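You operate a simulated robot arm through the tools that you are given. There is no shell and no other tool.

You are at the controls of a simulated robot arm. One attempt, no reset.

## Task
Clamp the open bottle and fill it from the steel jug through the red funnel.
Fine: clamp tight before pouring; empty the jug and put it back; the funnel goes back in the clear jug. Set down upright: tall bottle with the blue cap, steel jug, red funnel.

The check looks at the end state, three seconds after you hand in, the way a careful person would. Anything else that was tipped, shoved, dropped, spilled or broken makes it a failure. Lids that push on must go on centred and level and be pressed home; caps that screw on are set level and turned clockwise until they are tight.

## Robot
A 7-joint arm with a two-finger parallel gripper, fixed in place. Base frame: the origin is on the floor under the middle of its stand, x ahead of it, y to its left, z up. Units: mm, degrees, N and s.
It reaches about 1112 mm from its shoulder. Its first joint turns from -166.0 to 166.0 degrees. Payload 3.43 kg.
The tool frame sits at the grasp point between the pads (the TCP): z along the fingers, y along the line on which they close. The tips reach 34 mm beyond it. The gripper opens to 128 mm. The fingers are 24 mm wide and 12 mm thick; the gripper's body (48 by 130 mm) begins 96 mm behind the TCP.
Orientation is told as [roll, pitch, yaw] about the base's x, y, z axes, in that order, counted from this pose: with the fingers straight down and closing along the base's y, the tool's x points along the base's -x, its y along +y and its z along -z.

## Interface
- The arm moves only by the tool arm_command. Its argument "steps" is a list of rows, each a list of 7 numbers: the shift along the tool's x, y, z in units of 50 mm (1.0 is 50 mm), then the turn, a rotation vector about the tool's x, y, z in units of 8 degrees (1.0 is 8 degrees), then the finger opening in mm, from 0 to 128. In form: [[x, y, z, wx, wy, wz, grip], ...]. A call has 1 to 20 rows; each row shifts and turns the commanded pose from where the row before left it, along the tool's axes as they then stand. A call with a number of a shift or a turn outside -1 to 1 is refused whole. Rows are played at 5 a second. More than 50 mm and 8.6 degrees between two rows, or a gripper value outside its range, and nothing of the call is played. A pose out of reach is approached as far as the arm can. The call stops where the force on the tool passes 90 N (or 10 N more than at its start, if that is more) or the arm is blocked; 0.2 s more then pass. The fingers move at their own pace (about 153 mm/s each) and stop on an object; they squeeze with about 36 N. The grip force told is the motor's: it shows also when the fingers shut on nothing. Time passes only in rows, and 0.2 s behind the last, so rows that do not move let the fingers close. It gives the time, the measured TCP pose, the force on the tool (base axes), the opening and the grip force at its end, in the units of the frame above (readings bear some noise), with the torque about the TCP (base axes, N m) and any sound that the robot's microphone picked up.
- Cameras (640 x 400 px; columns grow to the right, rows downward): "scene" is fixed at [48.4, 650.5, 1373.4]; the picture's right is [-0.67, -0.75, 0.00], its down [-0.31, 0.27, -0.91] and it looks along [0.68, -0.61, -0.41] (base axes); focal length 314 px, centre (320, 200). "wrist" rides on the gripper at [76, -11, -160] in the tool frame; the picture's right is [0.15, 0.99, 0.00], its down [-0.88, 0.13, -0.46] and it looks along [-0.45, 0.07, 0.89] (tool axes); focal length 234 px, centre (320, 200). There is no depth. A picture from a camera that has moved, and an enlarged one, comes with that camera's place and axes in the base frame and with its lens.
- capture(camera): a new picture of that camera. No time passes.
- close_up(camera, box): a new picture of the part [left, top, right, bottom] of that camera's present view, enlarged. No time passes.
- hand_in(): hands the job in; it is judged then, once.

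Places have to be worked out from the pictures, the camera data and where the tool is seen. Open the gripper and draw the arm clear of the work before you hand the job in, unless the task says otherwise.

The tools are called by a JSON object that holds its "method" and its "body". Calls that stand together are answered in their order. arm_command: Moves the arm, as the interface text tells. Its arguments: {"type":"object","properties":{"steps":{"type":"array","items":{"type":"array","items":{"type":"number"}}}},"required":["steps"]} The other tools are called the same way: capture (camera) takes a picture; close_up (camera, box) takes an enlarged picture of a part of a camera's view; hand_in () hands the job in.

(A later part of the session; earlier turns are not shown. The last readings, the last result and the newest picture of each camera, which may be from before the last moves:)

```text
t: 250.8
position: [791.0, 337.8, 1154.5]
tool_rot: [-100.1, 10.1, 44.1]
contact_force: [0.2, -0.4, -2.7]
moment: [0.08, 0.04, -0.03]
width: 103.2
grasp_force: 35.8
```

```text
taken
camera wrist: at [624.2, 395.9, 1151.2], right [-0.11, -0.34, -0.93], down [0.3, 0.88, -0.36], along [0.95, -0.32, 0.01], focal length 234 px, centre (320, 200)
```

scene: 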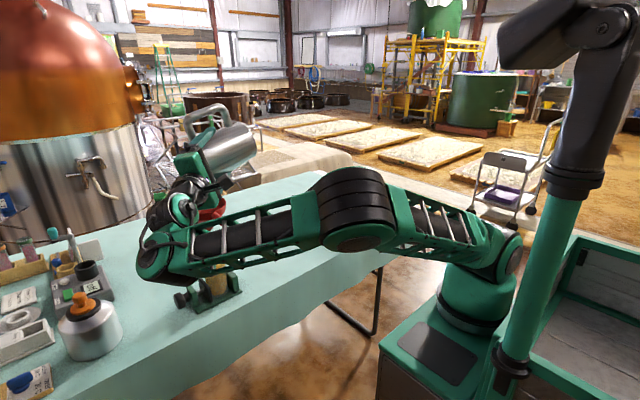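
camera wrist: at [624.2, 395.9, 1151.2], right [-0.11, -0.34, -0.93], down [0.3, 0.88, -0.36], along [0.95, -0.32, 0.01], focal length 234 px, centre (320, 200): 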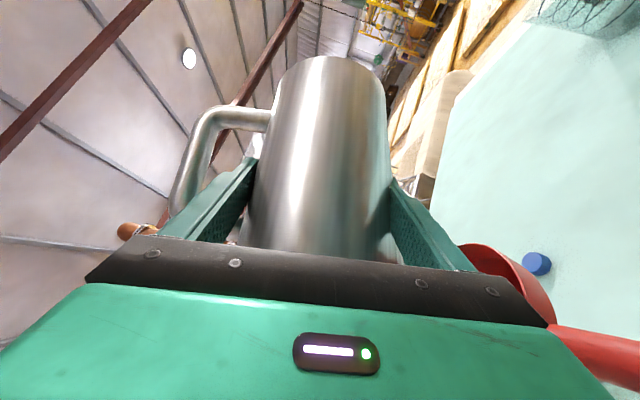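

Load steady at ~2.7 N, so the jug is empty. I wait a moment for drips and look closely at the funnel area and bottle.

{"method": "arm_command", "body": {"steps": [[0, 0, 0, 0, 0, 0, 90], [0, 0, 0, 0, 0, 0, 90], [0, 0, 0, 0, 0, 0, 90], [0, 0, 0, 0, 0, 0, 90], [0, 0, 0, 0, 0, 0, 90], [0, 0, 0, 0, 0, 0, 90], [0, 0, 0, 0, 0, 0, 90], [0, 0, 0, 0, 0, 0, 90]]}}

{"method": "close_up", "body": {"camera": "scene", "box": [140, 90, 270, 310]}}

```text
t: 252.6
position: [791.5, 336.4, 1153.2]
tool_rot: [-100.1, 10.0, 44.0]
contact_force: [0.1, 0.7, -3.1]
moment: [0.09, 0.01, 0.05]
width: 103.2
grasp_force: 35.7
```

```text
1.82 times, centred on (205, 200) of scene
camera zoom: at [48.4, 650.5, 1373.4], right [-0.67, -0.75, 0.0], down [-0.31, 0.27, -0.91], along [0.68, -0.61, -0.41], focal length 570 px, centre (529, 200)
```

zoom: 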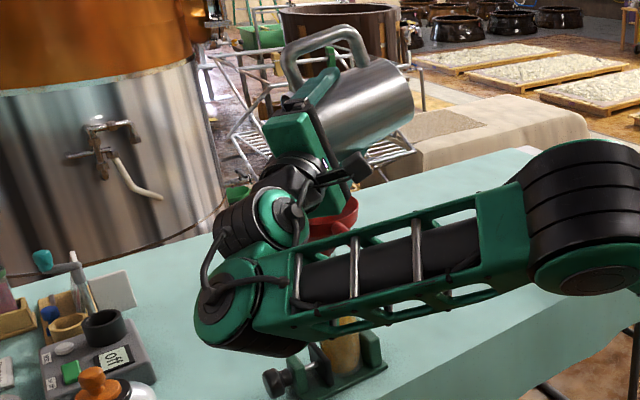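

Everything is in place. I tilt the jug back about its spout tip, keeping the spout above the funnel.

{"method": "arm_command", "body": {"steps": [[0.034, 0.037, 0.034, -0.177, 0, 0.177, 90], [0.068, 0.074, 0.068, -0.354, 0, 0.354, 90], [0.068, 0.074, 0.068, -0.354, 0, 0.354, 90], [0.068, 0.074, 0.068, -0.354, 0, 0.354, 90], [0.068, 0.074, 0.068, -0.354, 0, 0.354, 90], [0.068, 0.074, 0.068, -0.354, 0, 0.354, 90], [0.068, 0.074, 0.068, -0.354, 0, 0.354, 90], [0.068, 0.074, 0.068, -0.354, 0, 0.354, 90], [0.068, 0.074, 0.068, -0.354, 0, 0.354, 90], [0.068, 0.074, 0.068, -0.354, 0, 0.354, 90], [0.068, 0.074, 0.068, -0.354, 0, 0.354, 90], [0.034, 0.037, 0.034, -0.177, 0, 0.177, 90], [0, 0, 0, 0, 0, 0, 90], [0, 0, 0, 0, 0, 0, 90]]}}

{"method": "close_up", "body": {"camera": "scene", "box": [160, 150, 280, 310]}}

```text
t: 255.6
position: [791.9, 288.9, 1109.4]
tool_rot: [-67.7, -20.6, 40.9]
contact_force: [-0.2, 0.2, -2.9]
moment: [0.09, 0.05, -0.03]
width: 103.1
grasp_force: 36.1
```

```text
2.50 times, centred on (220, 230) of scene
camera zoom: at [48.4, 650.5, 1373.4], right [-0.67, -0.75, 0.0], down [-0.31, 0.27, -0.91], along [0.68, -0.61, -0.41], focal length 784 px, centre (570, 125)
```

zoom: 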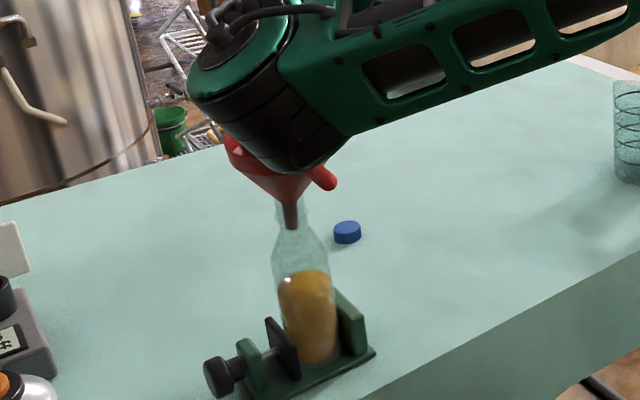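

The bottle holds the liquid, nothing spilled. I back the jug away and up from the funnel, then bring it upright.

{"method": "arm_command", "body": {"steps": [[0.078, -0.41, 0.078, 0, 0, 0, 90], [0.078, -0.41, 0.078, 0, 0, 0, 90], [0.078, -0.41, 0.078, 0, 0, 0, 90], [0.078, -0.41, 0.078, 0, 0, 0, 90], [0, 0, 0, -0.5, 0, 0.5, 90], [0, 0, 0, -0.707, 0, 0.707, 90], [0, 0, 0, -0.707, 0, 0.707, 90], [0, 0, 0, -0.707, 0, 0.707, 90], [0, 0, 0, -0.707, 0, 0.707, 90], [0, 0, 0, -0.707, 0, 0.707, 90], [0, 0, 0, -0.707, 0, 0.707, 90], [0, 0, 0, -0.56, 0, 0.56, 90], [0, 0, 0, 0, 0, 0, 90], [0, 0, 0, 0, 0, 0, 90]]}}

{"method": "capture", "body": {"camera": "scene"}}

```text
t: 258.6
position: [792.5, 229.9, 1170.0]
tool_rot: [-0.1, -44.9, 0.2]
contact_force: [0.6, 0.1, -3.5]
moment: [0.02, 0.06, 0.01]
width: 103.4
grasp_force: 35.8
```

```text
taken
```

scene: 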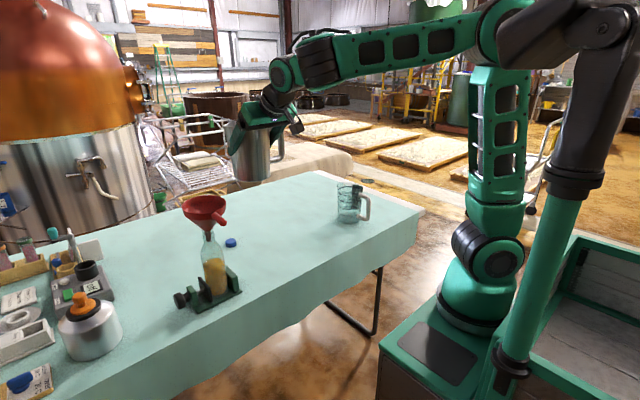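

Upright again. I carry the empty jug back over its place and yaw it back by -90°.

{"method": "arm_command", "body": {"steps": [[-0.05, -0.25, 0.045, 0, 0, 0, 90], [-0.115, -0.55, 0.098, 0, 0, 0, 90], [-0.115, -0.55, 0.098, 0, 0, 0, 90], [-0.115, -0.55, 0.098, 0, 0, 0, 90], [-0.115, -0.55, 0.098, 0, 0, 0, 90], [-0.115, -0.55, 0.098, 0, 0, 0, 90], [-0.115, -0.55, 0.098, 0, 0, 0, 90], [-0.115, -0.55, 0.098, 0, 0, 0, 90], [-0.115, -0.55, 0.098, 0, 0, 0, 90], [-0.06, -0.28, 0.05, 0, 0, 0, 90], [0, 0, 0, 0, 0, 0, 90]]}}

{"method": "arm_command", "body": {"steps": [[0, 0, 0, 0.4, 0, 0.4, 90], [0, 0, 0, 0.707, 0, 0.707, 90], [0, 0, 0, 0.707, 0, 0.707, 90], [0, 0, 0, 0.707, 0, 0.707, 90], [0, 0, 0, 0.707, 0, 0.707, 90], [0, 0, 0, 0.707, 0, 0.707, 90], [0, 0, 0, 0.707, 0, 0.707, 90], [0, 0, 0, 0.707, 0, 0.707, 90], [0, 0, 0, 0.707, 0, 0.707, 90], [0, 0, 0, 0.707, 0, 0.707, 90], [0, 0, 0, 0.707, 0, 0.707, 90], [0, 0, 0, 0.484, 0, 0.484, 90], [0, 0, 0, 0, 0, 0, 90], [0, 0, 0, 0, 0, 0, 90]]}}

{"method": "capture", "body": {"camera": "scene"}}

```text
t: 261.0
position: [860.2, -17.5, 1176.1]
tool_rot: [-0.3, -44.9, 0.1]
contact_force: [-0.8, 0.3, -1.4]
moment: [0.0, 0.06, 0.01]
width: 103.0
grasp_force: 36.1
```

```text
t: 264.0
position: [861.0, -17.2, 1175.5]
tool_rot: [-0.2, -45.1, -89.8]
contact_force: [-0.1, -0.6, -3.2]
moment: [0.05, -0.02, 0.01]
width: 102.7
grasp_force: 36.6
```

```text
taken
```

scene: 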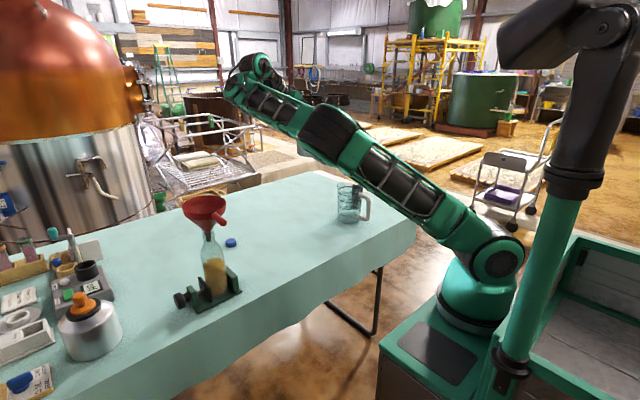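

Orientation matches the pick pose. I check the jug's seating in the grip with the wrist view, then lower it most of the way.

{"method": "capture", "body": {"camera": "wrist"}}

{"method": "arm_command", "body": {"steps": [[0.15, 0, 0.15, 0, 0, 0, 90], [0.3, 0, 0.3, 0, 0, 0, 90], [0.42, 0, 0.42, 0, 0, 0, 90], [0.42, 0, 0.42, 0, 0, 0, 90], [0.42, 0, 0.42, 0, 0, 0, 90], [0.42, 0, 0.42, 0, 0, 0, 90], [0.42, 0, 0.42, 0, 0, 0, 90], [0.42, 0, 0.42, 0, 0, 0, 90], [0.42, 0, 0.42, 0, 0, 0, 90], [0.42, 0, 0.42, 0, 0, 0, 90], [0.3, 0, 0.3, 0, 0, 0, 90], [0.2, 0, 0.2, 0, 0, 0, 90], [0.15, 0, 0.15, 0, 0, 0, 90], [0, 0, 0, 0, 0, 0, 90], [0, 0, 0, 0, 0, 0, 90]]}}

{"method": "close_up", "body": {"camera": "scene", "box": [280, 170, 360, 250]}}

{"method": "capture", "body": {"camera": "wrist"}}

```text
taken
camera wrist: at [848.2, 149.5, 1235.7], right [0.99, 0.1, -0.11], down [0.13, -0.3, 0.95], along [0.07, -0.95, -0.31], focal length 234 px, centre (320, 200)
```

wrist: 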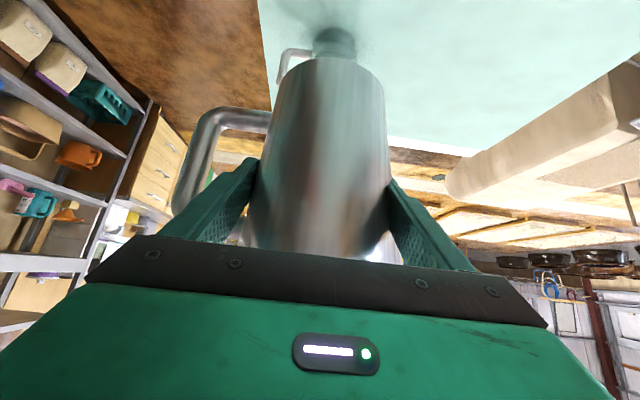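

```text
t: 267.2
position: [860.7, -19.0, 860.5]
tool_rot: [-0.2, -45.2, -89.9]
contact_force: [-0.2, -0.3, -3.0]
moment: [0.07, -0.02, 0.0]
width: 102.7
grasp_force: 35.6
```

```text
5.00 times, centred on (320, 210) of scene
camera zoom: at [48.4, 650.5, 1373.4], right [-0.67, -0.75, 0.0], down [-0.31, 0.27, -0.91], along [0.68, -0.61, -0.41], focal length 1569 px, centre (320, 150)
```

zoom: 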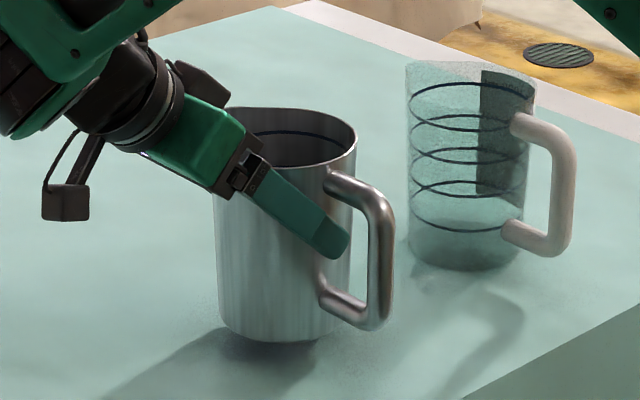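

```text
taken
camera wrist: at [848.8, 147.0, 919.5], right [0.99, 0.1, -0.11], down [0.13, -0.3, 0.95], along [0.07, -0.95, -0.31], focal length 234 px, centre (320, 200)
```

wrist: 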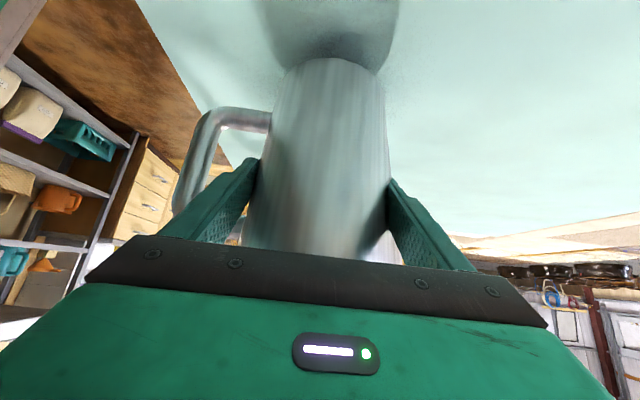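

The jug appears to have slid about 4 mm in the grip toward its rim and a few mm sideways. I measure it in enlarged views before setting it down.

{"method": "close_up", "body": {"camera": "wrist", "box": [160, 40, 440, 260]}}

{"method": "close_up", "body": {"camera": "scene", "box": [295, 185, 345, 245]}}

```text
1.82 times, centred on (300, 150) of wrist
camera zoom: at [848.8, 147.0, 919.5], right [0.99, 0.1, -0.11], down [0.13, -0.3, 0.95], along [0.07, -0.95, -0.31], focal length 426 px, centre (356, 291)
```

zoom: 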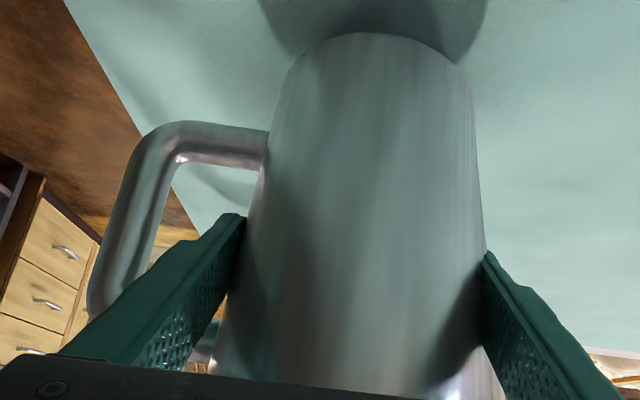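

```text
6.67 times, centred on (320, 215) of scene
camera zoom: at [48.4, 650.5, 1373.4], right [-0.67, -0.75, 0.0], down [-0.31, 0.27, -0.91], along [0.68, -0.61, -0.41], focal length 2092 px, centre (320, 100)
```

zoom: 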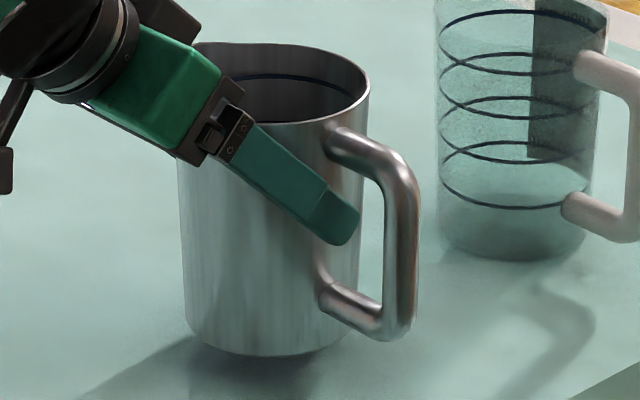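

The slip is only a few mm, so I correct +3 mm in y and lower in small steps, watching for table contact.

{"method": "arm_command", "body": {"steps": [[0.092, 0, 0.008, 0, 0, 0, 90], [0.1, 0, 0.1, 0, 0, 0, 90], [0, 0, 0, 0, 0, 0, 90]]}}

{"method": "arm_command", "body": {"steps": [[0.028, 0, 0.028, 0, 0, 0, 90], [0.028, 0, 0.028, 0, 0, 0, 90], [0, 0, 0, 0, 0, 0, 90]]}}

{"method": "arm_command", "body": {"steps": [[0.021, 0, 0.021, 0, 0, 0, 90], [0, 0, 0, 0, 0, 0, 90]]}}

```text
t: 268.0
position: [860.2, -15.1, 849.8]
tool_rot: [-0.1, -45.2, -89.8]
contact_force: [0.8, 0.3, -2.1]
moment: [0.07, -0.03, -0.01]
width: 102.7
grasp_force: 36.6
```

```text
t: 268.8
position: [858.5, -14.8, 846.7]
tool_rot: [-0.2, -45.3, -89.8]
contact_force: [-0.1, -0.4, -3.2]
moment: [0.04, -0.02, 0.04]
width: 102.7
grasp_force: 35.5
```

```text
t: 269.4
position: [858.9, -14.4, 843.8]
tool_rot: [-0.2, -45.2, -89.9]
contact_force: [0.3, 0.4, -2.5]
moment: [0.07, -0.03, -0.02]
width: 102.7
grasp_force: 35.7
```

Still hanging (load −2.5 N) at z≈844. I continue down in 1–1.5 mm steps.

{"method": "arm_command", "body": {"steps": [[0.021, 0, 0.021, 0, 0, 0, 90], [0, 0, 0, 0, 0, 0, 90]]}}

{"method": "arm_command", "body": {"steps": [[0.021, 0, 0.021, 0, 0, 0, 90], [0, 0, 0, 0, 0, 0, 90]]}}

{"method": "arm_command", "body": {"steps": [[0.021, 0, 0.021, 0, 0, 0, 90], [0, 0, 0, 0, 0, 0, 90]]}}

```text
t: 270.0
position: [858.9, -15.4, 842.6]
tool_rot: [-0.2, -45.2, -89.9]
contact_force: [-0.5, -0.2, -3.0]
moment: [0.04, -0.02, 0.01]
width: 102.8
grasp_force: 36.0
```

```text
t: 270.6
position: [859.1, -14.3, 843.3]
tool_rot: [0.2, -45.1, -90.0]
contact_force: [2.0, 4.2, 15.9]
moment: [0.03, 0.7, -0.17]
width: 102.5
grasp_force: 35.3
```

```text
t: 271.2
position: [860.0, -14.6, 841.0]
tool_rot: [0.1, -45.2, -90.1]
contact_force: [11.3, 6.9, 26.0]
moment: [-0.33, -0.06, 0.15]
width: 102.7
grasp_force: 36.3
```

The jug touches the table at about z≈842. I relieve the pressing force and open the fingers gently.

{"method": "arm_command", "body": {"steps": [[-0.03, 0, -0.03, 0, 0, 0, 90], [0, 0, 0, 0, 0, 0, 90]]}}

{"method": "close_up", "body": {"camera": "scene", "box": [295, 185, 345, 245]}}

```text
t: 271.8
position: [859.0, -15.7, 840.9]
tool_rot: [-0.5, -45.2, -89.7]
contact_force: [1.1, -2.7, 0.6]
moment: [-0.36, 0.01, 0.11]
width: 102.3
grasp_force: 36.1
```

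```text
6.67 times, centred on (320, 215) of scene
camera zoom: at [48.4, 650.5, 1373.4], right [-0.67, -0.75, 0.0], down [-0.31, 0.27, -0.91], along [0.68, -0.61, -0.41], focal length 2092 px, centre (320, 100)
```

zoom: 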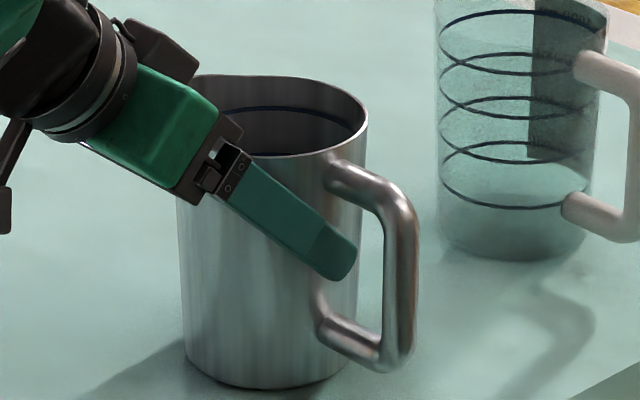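

The jug stands on the table within about 5 mm of its original place. I open gently.

{"method": "arm_command", "body": {"steps": [[0, 0, 0, 0, 0, 0, 104], [0, 0, 0, 0, 0, 0, 106], [0, 0, 0, 0, 0, 0, 110], [0, 0, 0, 0, 0, 0, 118], [0, 0, 0, 0, 0, 0, 128], [0, 0, 0, 0, 0, 0, 128]]}}

{"method": "close_up", "body": {"camera": "scene", "box": [295, 185, 345, 245]}}

{"method": "capture", "body": {"camera": "wrist"}}

```text
t: 273.2
position: [859.8, -14.6, 841.6]
tool_rot: [-0.1, -45.2, -89.9]
contact_force: [0.0, -0.2, 0.0]
moment: [0.0, 0.0, 0.0]
width: 128.1
grasp_force: 0.1
```

```text
6.67 times, centred on (320, 215) of scene
camera zoom: at [48.4, 650.5, 1373.4], right [-0.67, -0.75, 0.0], down [-0.31, 0.27, -0.91], along [0.68, -0.61, -0.41], focal length 2092 px, centre (320, 100)
```

zoom: 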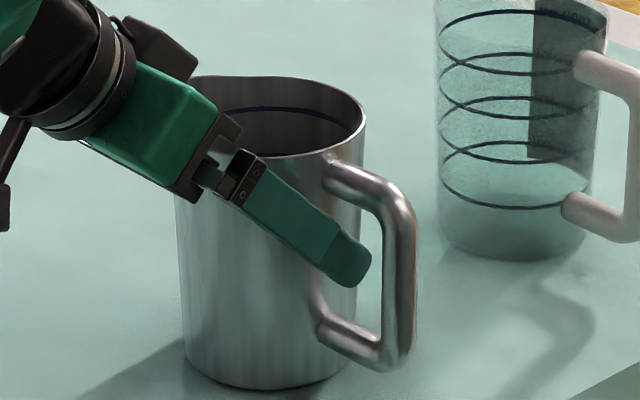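

```text
taken
camera wrist: at [847.1, 151.2, 901.0], right [0.99, 0.1, -0.11], down [0.13, -0.3, 0.95], along [0.07, -0.95, -0.31], focal length 234 px, centre (320, 200)
```

wrist: 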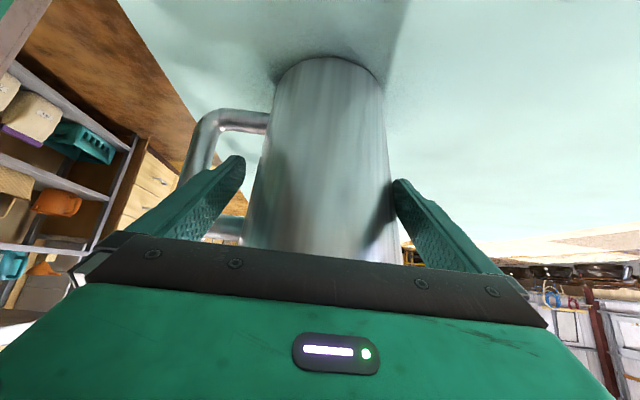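

The jug stands free. I withdraw the fingers straight back along their own direction, then lift clear.

{"method": "arm_command", "body": {"steps": [[0, 0.02, -0.2, 0, 0, 0, 128], [0, 0, -0.4, 0, 0, 0, 128], [0, 0, -0.6, 0, 0, 0, 128], [0, 0, -0.8, 0, 0, 0, 128], [0, 0, -0.9, 0, 0, 0, 128], [0, 0, -0.9, 0, 0, 0, 128], [-0.5, 0, -0.5, 0, 0, 0, 128], [-0.6, 0, -0.6, 0, 0, 0, 128], [-0.3, 0, -0.3, 0, 0, 0, 128], [0, 0, 0, 0, 0, 0, 128], [0, 0, 0, 0, 0, 0, 128]]}}

{"method": "capture", "body": {"camera": "scene"}}

{"method": "close_up", "body": {"camera": "scene", "box": [270, 170, 390, 260]}}

```text
t: 275.6
position: [861.6, 119.5, 1075.2]
tool_rot: [-0.2, -45.3, -89.9]
contact_force: [0.5, 0.5, -0.2]
moment: [-0.02, -0.01, 0.01]
width: 128.1
grasp_force: 0.1
```

```text
taken
```

scene: 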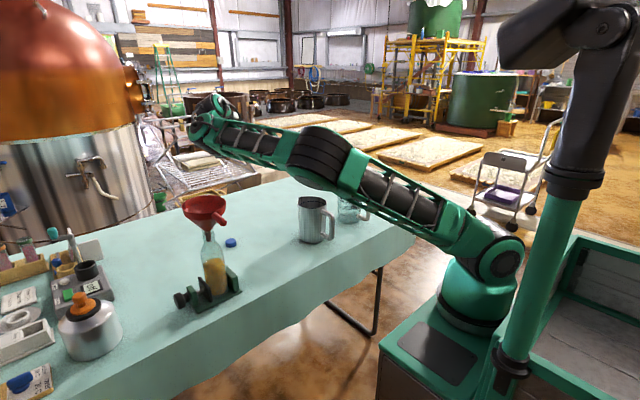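

```text
4.44 times, centred on (330, 215) of scene
camera zoom: at [48.4, 650.5, 1373.4], right [-0.67, -0.75, 0.0], down [-0.31, 0.27, -0.91], along [0.68, -0.61, -0.41], focal length 1394 px, centre (276, 133)
```

zoom: 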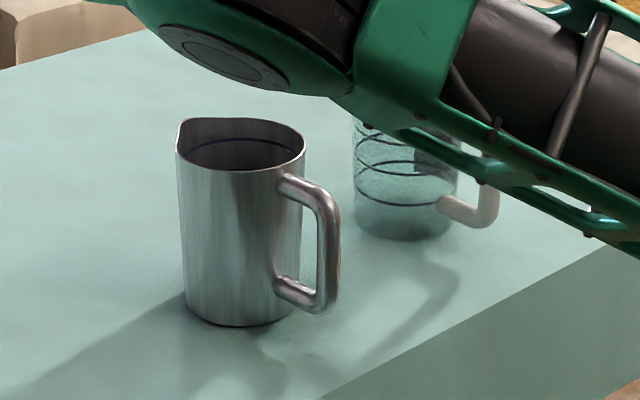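

The jug is back upright in its place, empty. I raise the arm, bring the tool to vertical and turn to yaw 0 for fetching the funnel.

{"method": "arm_command", "body": {"steps": [[-0.5, 0, -0.5, 0, 0, 0, 100], [-0.6, 0, -0.6, 0, 0, 0, 80], [-0.5, 0, -0.5, 0, 0, 0, 60], [0, 0, 0, 0, 1, 0, 60], [0, 0, 0, 0, 1, 0, 60], [0, 0, 0, 0, 1, 0, 60], [0, 0, 0, 0, 1, 0, 60], [0, 0, 0, 0, 1, 0, 60], [0, 0, 0, 0, 0.65, 0, 60], [0, 0, 0, 0, 0, 0, 60], [0, 0, 0, 0, 0, 0, 60]]}}

{"method": "arm_command", "body": {"steps": [[0, 0, 0, 0, 0, -1, 60], [0, 0, 0, 0, 0, -1, 60], [0, 0, 0, 0, 0, -1, 60], [0, 0, 0, 0, 0, -1, 60], [0, 0, 0, 0, 0, -1, 60], [0, 0, 0, 0, 0, -1, 60], [0, 0, 0, 0, 0, -1, 60], [0, 0, 0, 0, 0, -1, 60], [0, 0, 0, 0, 0, -1, 60], [0, 0, 0, 0, 0, -1, 60], [0, 0, 0, 0, 0, -1, 60], [0, 0, 0, 0, 0, -0.24, 60], [0, 0, 0, 0, 0, 0, 60]]}}

{"method": "capture", "body": {"camera": "scene"}}

```text
t: 278.0
position: [860.4, 120.4, 1188.0]
tool_rot: [-0.1, 0.1, -89.9]
contact_force: [-0.9, -0.1, -0.6]
moment: [-0.02, -0.01, 0.0]
width: 60.1
grasp_force: 0.0
```

```text
t: 280.8
position: [861.2, 119.8, 1188.5]
tool_rot: [0.0, 0.2, 0.0]
contact_force: [0.2, -0.1, 1.3]
moment: [-0.04, -0.01, 0.02]
width: 60.1
grasp_force: 0.0
```

```text
taken
```

scene: 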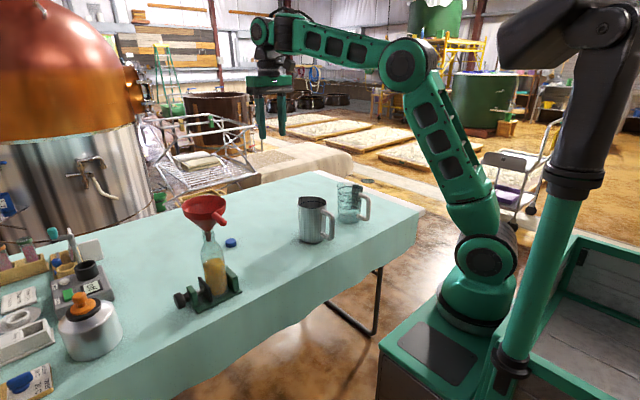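

Tool vertical at yaw 0. I move over the funnel's handle and look at it from above.

{"method": "arm_command", "body": {"steps": [[0.2, 0.35, 0, 0, 0, 0, 60], [0.367, 0.66, 0, 0, 0, 0, 60], [0.367, 0.66, 0, 0, 0, 0, 60], [0.367, 0.66, 0, 0, 0, 0, 60], [0.367, 0.66, 0, 0, 0, 0, 60], [0.367, 0.66, 0, 0, 0, 0, 60], [0.367, 0.66, 0, 0, 0, 0, 60], [0.367, 0.66, 0, 0, 0, 0, 60], [0.18, 0.3, 0, 0, 0, 0, 50], [0, 0, 0, 0, 0, 0, 46], [0, 0, 0, 0, 0, 0, 46]]}}

{"method": "close_up", "body": {"camera": "wrist", "box": [230, 100, 410, 240]}}

{"method": "close_up", "body": {"camera": "scene", "box": [150, 170, 270, 310]}}

```text
t: 283.2
position: [714.6, 383.6, 1189.0]
tool_rot: [0.0, 0.1, -0.2]
contact_force: [0.5, 0.2, -0.3]
moment: [0.0, -0.01, 0.02]
width: 46.1
grasp_force: 0.0
```

```text
2.86 times, centred on (320, 170) of wrist
camera zoom: at [638.5, 371.7, 1348.5], right [-0.14, 0.99, 0.0], down [0.88, 0.13, 0.45], along [0.45, 0.07, -0.89], focal length 669 px, centre (320, 286)
```

zoom: 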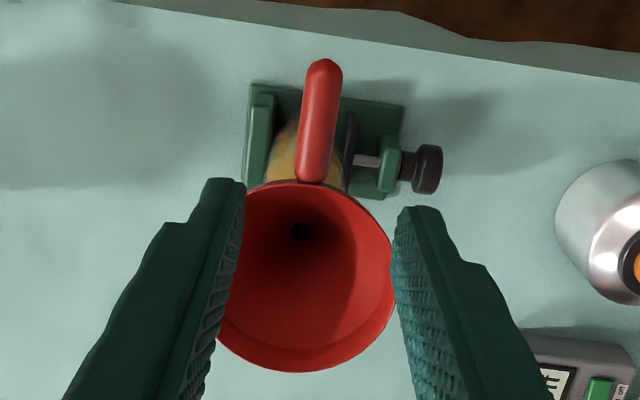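

```text
2.86 times, centred on (210, 240) of scene
camera zoom: at [48.4, 650.5, 1373.4], right [-0.67, -0.75, 0.0], down [-0.31, 0.27, -0.91], along [0.68, -0.61, -0.41], focal length 896 px, centre (634, 86)
```

zoom: 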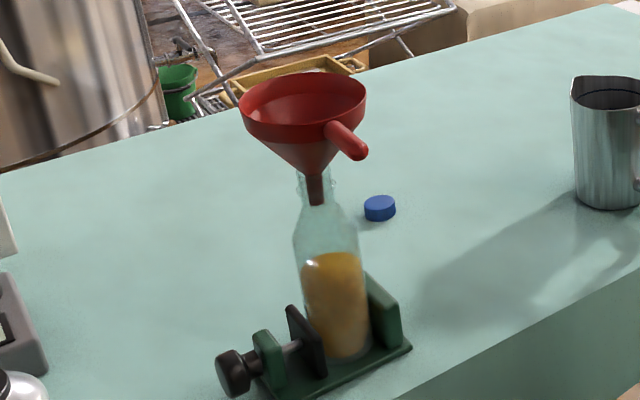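

The funnel hasn't moved. I descend straight down onto its handle with the fingers at 46 mm.

{"method": "arm_command", "body": {"steps": [[0, 0, 0.5, 0, 0, 0, 46], [0, 0, 0.8, 0, 0, 0, 46], [0, 0, 0.8, 0, 0, 0, 46], [0, 0, 0.5, 0, 0, 0, 46], [0, 0, 0.3, 0, 0, 0, 46], [0, 0, 0.12, 0, 0, 0, 46], [0, 0, 0, 0, 0, 0, 46], [0, 0, 0, 0, 0, 0, 46]]}}

{"method": "close_up", "body": {"camera": "wrist", "box": [230, 100, 410, 260]}}

{"method": "close_up", "body": {"camera": "scene", "box": [180, 190, 240, 245]}}

```text
t: 285.0
position: [713.8, 385.0, 1036.4]
tool_rot: [0.0, 0.1, -0.1]
contact_force: [0.0, -0.1, -0.7]
moment: [0.0, -0.03, 0.02]
width: 46.2
grasp_force: 0.0
```

```text
2.50 times, centred on (320, 180) of wrist
camera zoom: at [636.9, 372.6, 1197.1], right [-0.14, 0.99, 0.0], down [0.88, 0.13, 0.45], along [0.45, 0.07, -0.89], focal length 585 px, centre (320, 250)
```

zoom: 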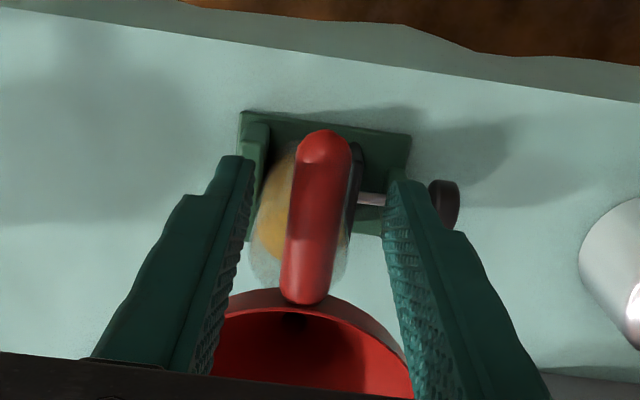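

```text
7.27 times, centred on (210, 218) of scene
camera zoom: at [48.4, 650.5, 1373.4], right [-0.67, -0.75, 0.0], down [-0.31, 0.27, -0.91], along [0.68, -0.61, -0.41], focal length 2282 px, centre (1120, 73)
```

zoom: 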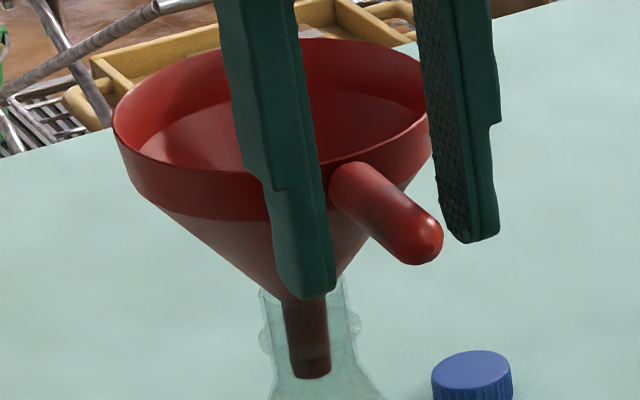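

The handle is centred between the fingers. I close on it gently.

{"method": "arm_command", "body": {"steps": [[0, -0.01, 0, 0, 0, 0, 36], [0, 0, 0, 0, 0, 0, 26], [0, 0, 0, 0, 0, 0, 16], [0, 0, 0, 0, 0, 0, 8], [0, 0, 0, 0, 0, 0, 8], [0, 0, 0, 0, 0, 0, 8]]}}

```text
t: 286.4
position: [712.6, 382.8, 1037.5]
tool_rot: [0.0, 0.2, -0.1]
contact_force: [0.3, -0.4, 0.3]
moment: [-0.03, 0.0, -0.03]
width: 16.5
grasp_force: 35.7
```

Gripped (16.5 mm). I lift straight up slowly and watch for any drag on the bottle.

{"method": "arm_command", "body": {"steps": [[0, 0, -0.06, 0, 0, 0, 8], [0, 0, -0.1, 0, 0, 0, 8], [0, 0, -0.12, 0, 0, 0, 8], [0, 0, -0.12, 0, 0, 0, 8], [0, 0, 0, 0, 0, 0, 8]]}}

{"method": "close_up", "body": {"camera": "scene", "box": [180, 190, 240, 245]}}

```text
t: 287.6
position: [713.0, 382.8, 1059.0]
tool_rot: [-0.1, 0.1, -0.1]
contact_force: [0.4, -0.2, -0.2]
moment: [0.01, 0.03, 0.02]
width: 16.5
grasp_force: 36.1
```

```text
7.27 times, centred on (210, 218) of scene
camera zoom: at [48.4, 650.5, 1373.4], right [-0.67, -0.75, 0.0], down [-0.31, 0.27, -0.91], along [0.68, -0.61, -0.41], focal length 2282 px, centre (1120, 73)
```

zoom: 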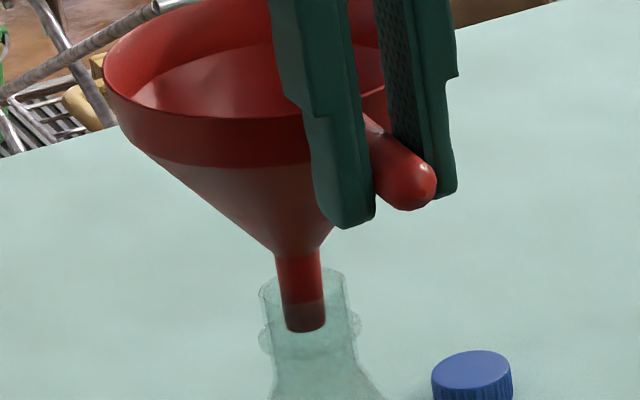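

It comes out freely. I raise it fully clear of the bottle and check the stem for drips.

{"method": "arm_command", "body": {"steps": [[0, 0, -0.15, 0, 0, 0, 8], [0, 0, -0.2, 0, 0, 0, 8], [0, 0, -0.3, 0, 0, 0, 8], [0, 0, -0.35, 0, 0, 0, 8], [0, 0, -0.35, 0, 0, 0, 8], [0, 0, 0, 0, 0, 0, 8], [0, 0, 0, 0, 0, 0, 8], [0, 0, 0, 0, 0, 0, 8], [0, 0, 0, 0, 0, 0, 8], [0, 0, 0, 0, 0, 0, 8]]}}

{"method": "close_up", "body": {"camera": "scene", "box": [150, 150, 280, 310]}}

```text
t: 289.8
position: [712.8, 384.5, 1124.6]
tool_rot: [0.1, 0.1, -0.1]
contact_force: [-0.6, 0.3, -0.6]
moment: [0.0, 0.06, 0.05]
width: 16.5
grasp_force: 35.8
```

```text
2.50 times, centred on (215, 230) of scene
camera zoom: at [48.4, 650.5, 1373.4], right [-0.67, -0.75, 0.0], down [-0.31, 0.27, -0.91], along [0.68, -0.61, -0.41], focal length 784 px, centre (582, 125)
```

zoom: 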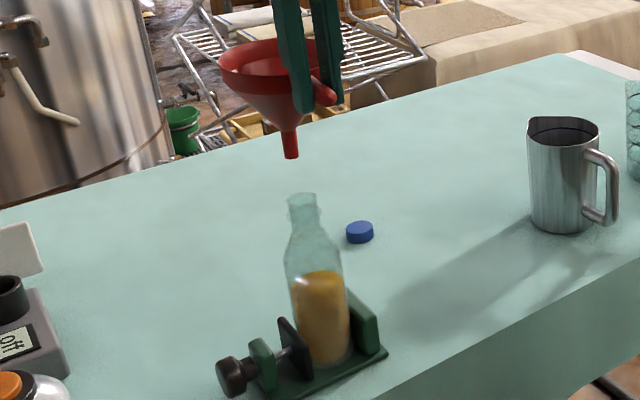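

Nothing drips and the bottle stays clamped and upright. I carry the funnel back, high over the jugs, to above the clear jug.

{"method": "arm_command", "body": {"steps": [[-0.04, -0.3, 0, 0, 0, 0, 8], [-0.08, -0.6, 0, 0, 0, 0, 8], [-0.09, -0.8, 0, 0, 0, 0, 8], [-0.09, -0.8, 0, 0, 0, 0, 8], [-0.09, -0.8, 0, 0, 0, 0, 8], [-0.09, -0.8, 0, 0, 0, 0, 8], [-0.09, -0.8, 0, 0, 0, 0, 8], [-0.09, -0.8, 0, 0, 0, 0, 8], [-0.09, -0.8, 0, 0, 0, 0, 8], [-0.09, -0.8, 0, 0, 0, 0, 8], [-0.09, -0.8, 0, 0, 0, 0, 8], [-0.09, -0.8, 0, 0, 0, 0, 8], [-0.09, -0.8, 0, 0, 0, 0, 8], [-0.09, -0.8, 0, 0, 0, 0, 8], [-0.09, -0.8, 0, 0, 0, 0, 8], [-0.09, -0.8, 0, 0, 0, 0, 8], [-0.04, -0.6, 0, 0, 0, 0, 8], [0, 0, 0, 0, 0, 0, 8], [0, 0, 0, 0, 0, 0, 8]]}}

{"method": "capture", "body": {"camera": "wrist"}}

{"method": "close_up", "body": {"camera": "scene", "box": [290, 90, 410, 250]}}

```text
t: 293.8
position: [784.0, -254.1, 1125.5]
tool_rot: [0.0, 0.2, -0.2]
contact_force: [0.2, -0.5, -1.3]
moment: [-0.01, 0.08, 0.0]
width: 16.6
grasp_force: 36.0
```

```text
taken
camera wrist: at [708.7, -265.6, 1286.2], right [-0.15, 0.99, 0.0], down [0.88, 0.13, 0.45], along [0.45, 0.07, -0.89], focal length 234 px, centre (320, 200)
```

wrist: 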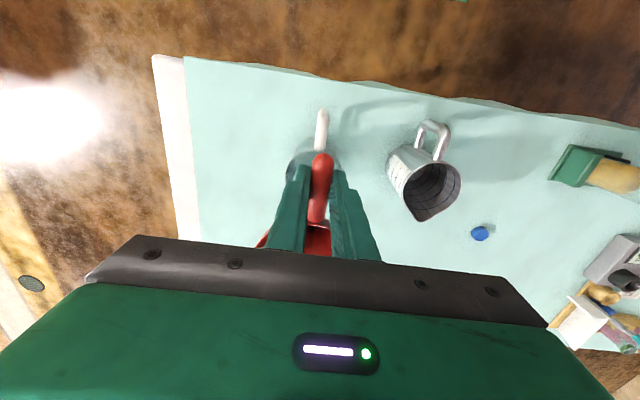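

```text
2.50 times, centred on (350, 170) of scene
camera zoom: at [48.4, 650.5, 1373.4], right [-0.67, -0.75, 0.0], down [-0.31, 0.27, -0.91], along [0.68, -0.61, -0.41], focal length 784 px, centre (245, 275)
```

zoom: 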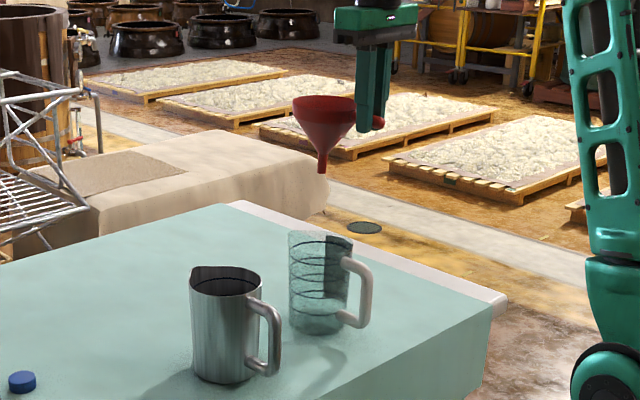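

The steel jug looks empty inside. I correct by 3 mm in y and lower the funnel until the stem tip is just above the clear jug's rim, then check.

{"method": "arm_command", "body": {"steps": [[0.03, 0.06, 0.2, 0, 0, 0, 8], [0, 0, 0.5, 0, 0, 0, 8], [0, 0, 0.6, 0, 0, 0, 8], [0, 0, 0.3, 0, 0, 0, 8], [0, 0, 0.1, 0, 0, 0, 8], [0, 0, 0, 0, 0, 0, 8], [0, 0, 0, 0, 0, 0, 8]]}}

{"method": "close_up", "body": {"camera": "scene", "box": [310, 130, 400, 230]}}

{"method": "close_up", "body": {"camera": "wrist", "box": [240, 90, 400, 260]}}

```text
t: 295.4
position: [782.6, -249.0, 1039.0]
tool_rot: [0.0, 0.0, -0.1]
contact_force: [-0.6, 0.4, -1.0]
moment: [-0.03, 0.01, -0.04]
width: 16.4
grasp_force: 35.7
```

```text
4.00 times, centred on (355, 180) of scene
camera zoom: at [48.4, 650.5, 1373.4], right [-0.67, -0.75, 0.0], down [-0.31, 0.27, -0.91], along [0.68, -0.61, -0.41], focal length 1255 px, centre (180, 280)
```

zoom: 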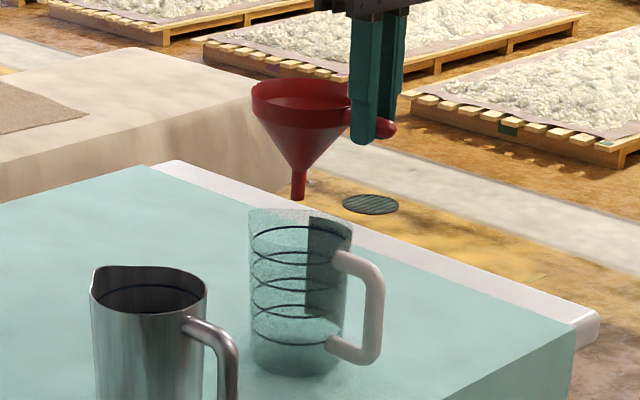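

```text
2.35 times, centred on (320, 175) of wrist
camera zoom: at [706.7, -260.8, 1199.8], right [-0.14, 0.99, 0.0], down [0.88, 0.13, 0.45], along [0.45, 0.07, -0.89], focal length 551 px, centre (320, 259)
```

zoom: 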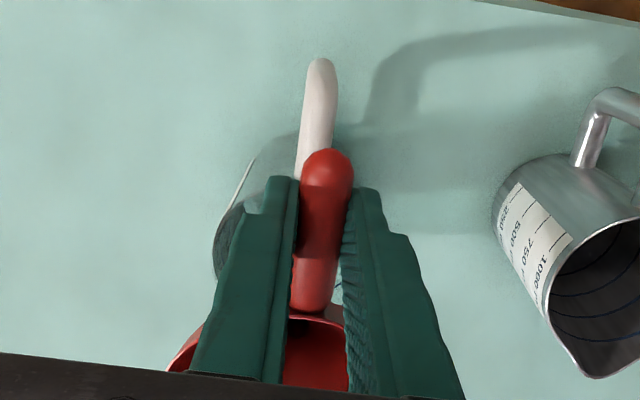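

The stem is over the middle of the clear jug. I lower it in, slowing near the resting height (TCP z≈927).

{"method": "arm_command", "body": {"steps": [[0, -0.02, 0.2, 0, 0, 0, 8], [0, 0, 0.4, 0, 0, 0, 8], [0, 0, 0.4, 0, 0, 0, 8], [0, 0, 0.4, 0, 0, 0, 8], [0, 0, 0.3, 0, 0, 0, 8], [0, 0, 0.2, 0, 0, 0, 8], [0, 0, 0, 0, 0, 0, 8], [0, 0, 0, 0, 0, 0, 8]]}}

{"method": "close_up", "body": {"camera": "scene", "box": [320, 160, 390, 220]}}

```text
t: 297.2
position: [781.9, -249.7, 944.9]
tool_rot: [0.0, 0.2, -0.1]
contact_force: [0.4, -0.6, 0.5]
moment: [0.02, 0.03, -0.03]
width: 16.7
grasp_force: 36.3
```

```text
6.67 times, centred on (355, 190) of scene
camera zoom: at [48.4, 650.5, 1373.4], right [-0.67, -0.75, 0.0], down [-0.31, 0.27, -0.91], along [0.68, -0.61, -0.41], focal length 2092 px, centre (87, 267)
```

zoom: 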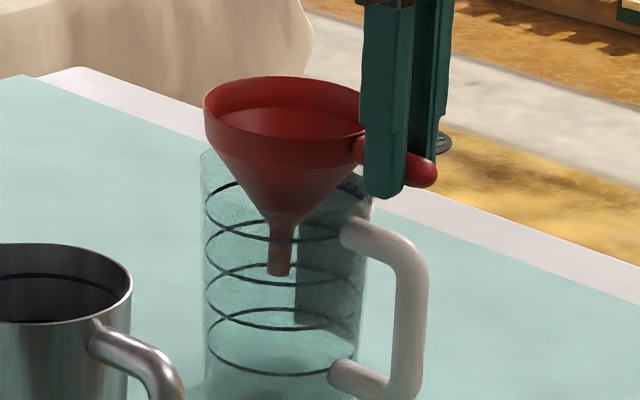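

About 20 mm remain to the resting height. I lower in decreasing steps with force checks.

{"method": "arm_command", "body": {"steps": [[0.02, -0.02, 0.12, 0, 0, 0, 8], [0, 0, 0.12, 0, 0, 0, 8], [0, 0, 0.04, 0, 0, 0, 8], [0, 0, 0, 0, 0, 0, 8]]}}

{"method": "arm_command", "body": {"steps": [[0, 0, 0.03, 0, 0, 0, 8], [0, 0, 0.03, 0, 0, 0, 8], [0, 0, 0, 0, 0, 0, 8]]}}

{"method": "arm_command", "body": {"steps": [[0, 0, 0.03, 0, 0, 0, 8], [0, 0, 0, 0, 0, 0, 8]]}}

```text
t: 298.2
position: [779.6, -249.9, 931.1]
tool_rot: [0.0, 0.1, -0.2]
contact_force: [0.0, -0.2, -0.2]
moment: [-0.07, 0.01, 0.0]
width: 16.6
grasp_force: 36.2
```

```text
t: 299.0
position: [779.6, -250.7, 928.1]
tool_rot: [0.1, 0.2, -0.1]
contact_force: [-0.2, 0.1, 0.6]
moment: [-0.01, -0.01, 0.0]
width: 16.3
grasp_force: 35.8
```

```text
t: 299.6
position: [779.5, -250.1, 926.5]
tool_rot: [0.0, 0.1, 0.0]
contact_force: [-0.1, 0.5, 0.4]
moment: [0.03, 0.0, 0.01]
width: 16.4
grasp_force: 36.2
```

No contact yet at z≈926.5. I look, then continue in 1 mm steps.

{"method": "arm_command", "body": {"steps": [[-0.02, 0, 0.02, 0, 0, 0, 8], [0, 0, 0, 0, 0, 0, 8]]}}

{"method": "arm_command", "body": {"steps": [[0, 0, 0.02, 0, 0, 0, 8], [0, 0, 0, 0, 0, 0, 8]]}}

{"method": "close_up", "body": {"camera": "scene", "box": [320, 160, 390, 220]}}

```text
t: 300.2
position: [780.8, -249.8, 925.4]
tool_rot: [0.0, 0.1, -0.1]
contact_force: [0.5, -0.1, 0.0]
moment: [0.0, 0.02, -0.01]
width: 16.2
grasp_force: 36.4
```

```text
t: 300.8
position: [781.2, -251.2, 925.3]
tool_rot: [0.0, 0.0, -0.1]
contact_force: [0.8, 0.0, 6.3]
moment: [-0.01, -0.41, 0.05]
width: 16.1
grasp_force: 36.1
```

```text
6.67 times, centred on (355, 190) of scene
camera zoom: at [48.4, 650.5, 1373.4], right [-0.67, -0.75, 0.0], down [-0.31, 0.27, -0.91], along [0.68, -0.61, -0.41], focal length 2092 px, centre (87, 267)
```

zoom: 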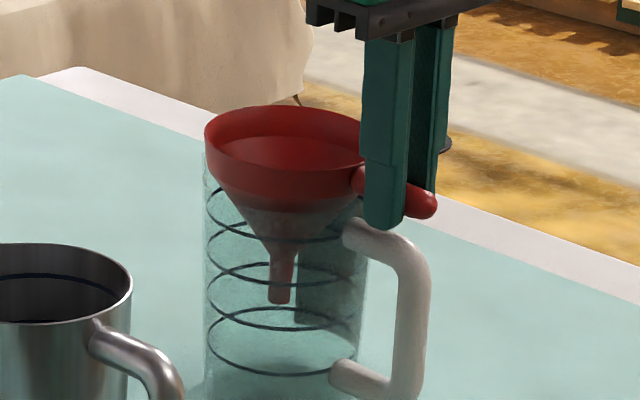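

The funnel has touched down on the jug's rim (6 N). I open gently and let it settle.

{"method": "arm_command", "body": {"steps": [[0, 0, -0.01, 0, 0, 0, 8], [0, 0, 0, 0, 0, 0, 18], [0, 0, 0, 0, 0, 0, 20], [0, 0, 0, 0, 0, 0, 26], [0, 0, 0, 0, 0, 0, 36], [0, 0, 0, 0, 0, 0, 46], [0, 0, 0, 0, 0, 0, 46]]}}

{"method": "close_up", "body": {"camera": "scene", "box": [320, 160, 390, 220]}}

{"method": "close_up", "body": {"camera": "wrist", "box": [240, 110, 400, 250]}}

```text
t: 302.4
position: [783.1, -251.4, 924.2]
tool_rot: [0.1, 0.1, -0.1]
contact_force: [-0.2, -0.1, 0.9]
moment: [-0.03, -0.01, -0.01]
width: 46.1
grasp_force: 0.1
```

```text
6.67 times, centred on (355, 190) of scene
camera zoom: at [48.4, 650.5, 1373.4], right [-0.67, -0.75, 0.0], down [-0.31, 0.27, -0.91], along [0.68, -0.61, -0.41], focal length 2092 px, centre (87, 267)
```

zoom: 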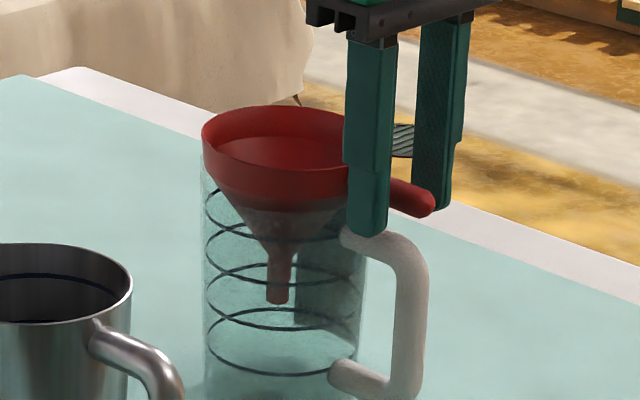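

```text
2.86 times, centred on (320, 180) of wrist
camera zoom: at [704.7, -262.3, 1084.4], right [-0.14, 0.99, 0.0], down [0.88, 0.13, 0.45], along [0.45, 0.07, -0.89], focal length 669 px, centre (320, 257)
```

zoom: 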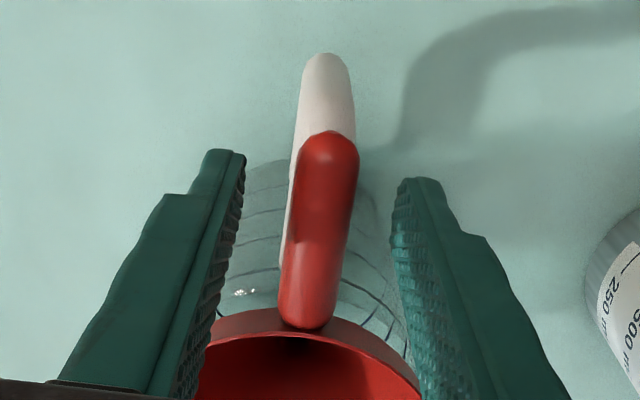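

The funnel rests in the clear jug much as at the start. I raise the gripper straight up and look over everything.

{"method": "arm_command", "body": {"steps": [[0, 0, -0.2, 0, 0, 0, 46], [0, 0, -0.5, 0, 0, 0, 46], [0, 0, -0.8, 0, 0, 0, 50], [0, 0, -0.8, 0, 0, 0, 60], [0, 0, -0.8, 0, 0, 0, 60], [0, 0, -0.5, 0, 0, 0, 60], [0, 0, 0, 0, 0, 0, 60], [0, 0, 0, 0, 0, 0, 60]]}}

{"method": "close_up", "body": {"camera": "scene", "box": [280, 140, 400, 260]}}

{"method": "capture", "body": {"camera": "wrist"}}

{"method": "close_up", "body": {"camera": "scene", "box": [150, 200, 270, 320]}}

```text
t: 304.2
position: [782.1, -247.8, 1105.2]
tool_rot: [0.0, 0.1, -0.2]
contact_force: [-0.7, -0.2, -0.4]
moment: [0.01, -0.01, 0.03]
width: 60.1
grasp_force: 0.0
```

```text
3.33 times, centred on (340, 200) of scene
camera zoom: at [48.4, 650.5, 1373.4], right [-0.67, -0.75, 0.0], down [-0.31, 0.27, -0.91], along [0.68, -0.61, -0.41], focal length 1046 px, centre (253, 200)
```

zoom: 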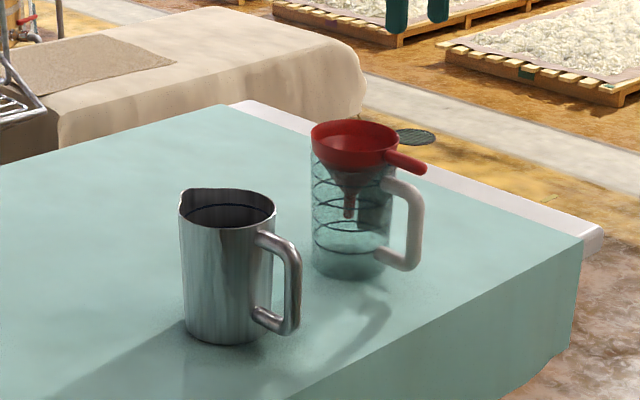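

```text
taken
camera wrist: at [706.6, -260.8, 1265.8], right [-0.14, 0.99, 0.0], down [0.88, 0.13, 0.45], along [0.45, 0.07, -0.89], focal length 234 px, centre (320, 200)
```

wrist: 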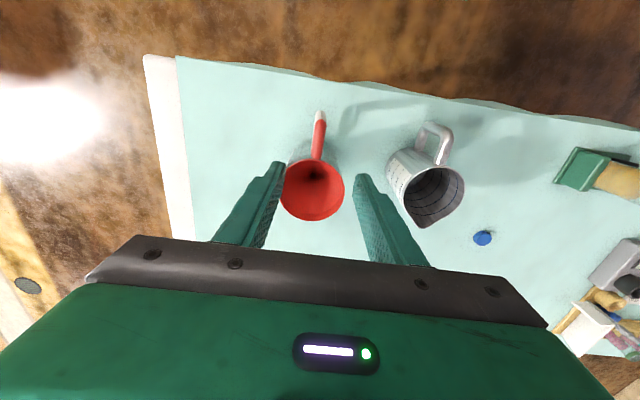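

```text
3.33 times, centred on (210, 260) of scene
camera zoom: at [48.4, 650.5, 1373.4], right [-0.67, -0.75, 0.0], down [-0.31, 0.27, -0.91], along [0.68, -0.61, -0.41], focal length 1046 px, centre (687, 0)
```

zoom: 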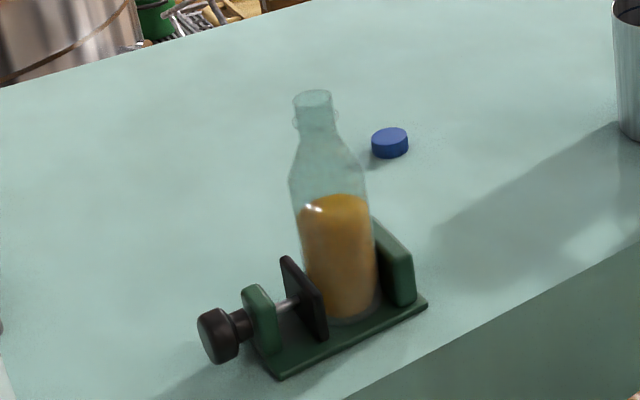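

Jug, funnel and bottle are all in place. I check closely that the clamp pad still bears on the bottle, comparing with the earlier enlarged view.

{"method": "close_up", "body": {"camera": "scene", "box": [205, 280, 235, 305]}}

{"method": "close_up", "body": {"camera": "scene", "box": [160, 245, 260, 320]}}

```text
16.00 times, centred on (220, 292) of scene
camera zoom: at [48.4, 650.5, 1373.4], right [-0.67, -0.75, 0.0], down [-0.31, 0.27, -0.91], along [0.68, -0.61, -0.41], focal length 5020 px, centre (1920, -1280)
```

zoom: 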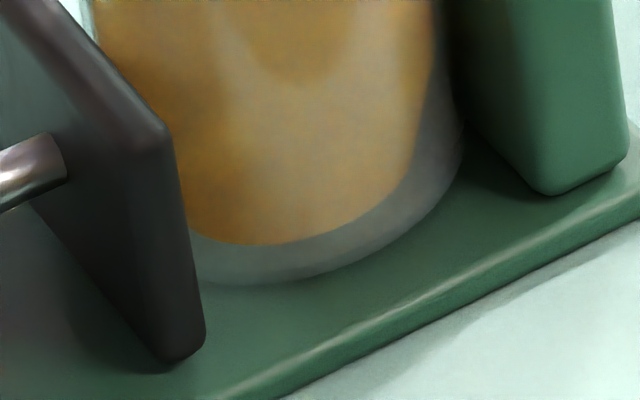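

```text
5.33 times, centred on (210, 282) of scene
camera zoom: at [48.4, 650.5, 1373.4], right [-0.67, -0.75, 0.0], down [-0.31, 0.27, -0.91], along [0.68, -0.61, -0.41], focal length 1673 px, centre (907, -240)
```

zoom: 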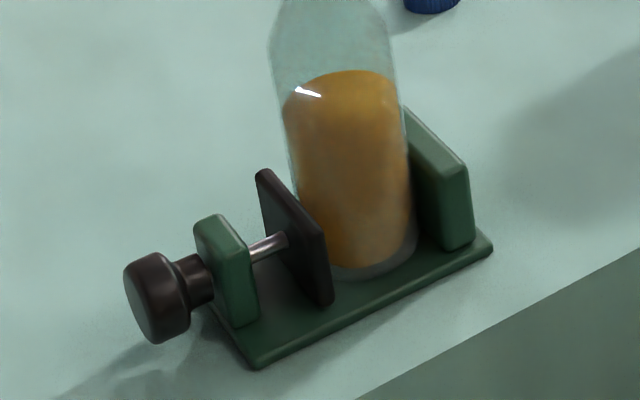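

The pad position is unchanged and still against the bottle. I compare the funnel and jug with the very first enlarged picture.

{"method": "close_up", "body": {"camera": "scene", "box": [280, 160, 400, 250]}}

{"method": "close_up", "body": {"camera": "wrist", "box": [250, 90, 490, 240]}}

```text
4.44 times, centred on (340, 205) of scene
camera zoom: at [48.4, 650.5, 1373.4], right [-0.67, -0.75, 0.0], down [-0.31, 0.27, -0.91], along [0.68, -0.61, -0.41], focal length 1394 px, centre (231, 178)
```

zoom: 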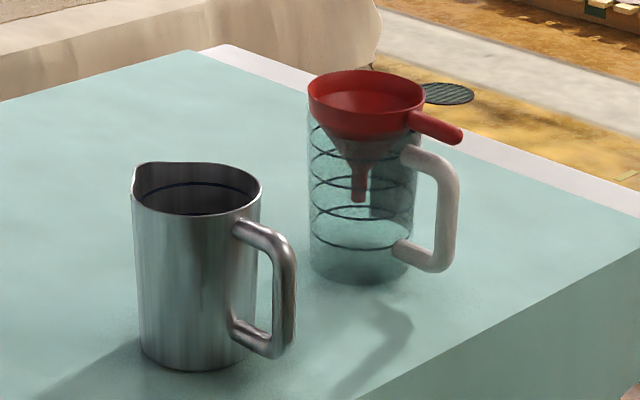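

```text
2.67 times, centred on (370, 165) of wrist
camera zoom: at [706.6, -260.8, 1265.8], right [-0.14, 0.99, 0.0], down [0.88, 0.13, 0.45], along [0.45, 0.07, -0.89], focal length 624 px, centre (187, 293)
```

zoom: 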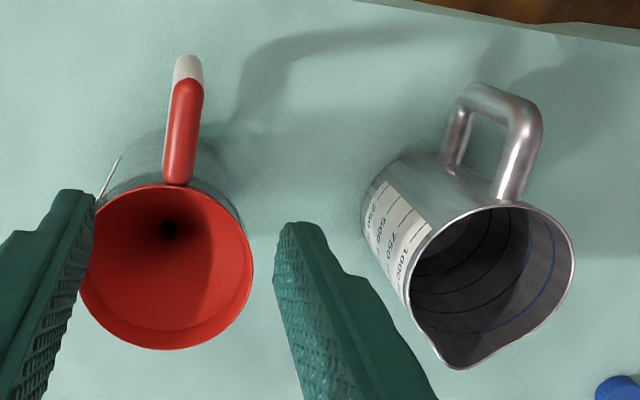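

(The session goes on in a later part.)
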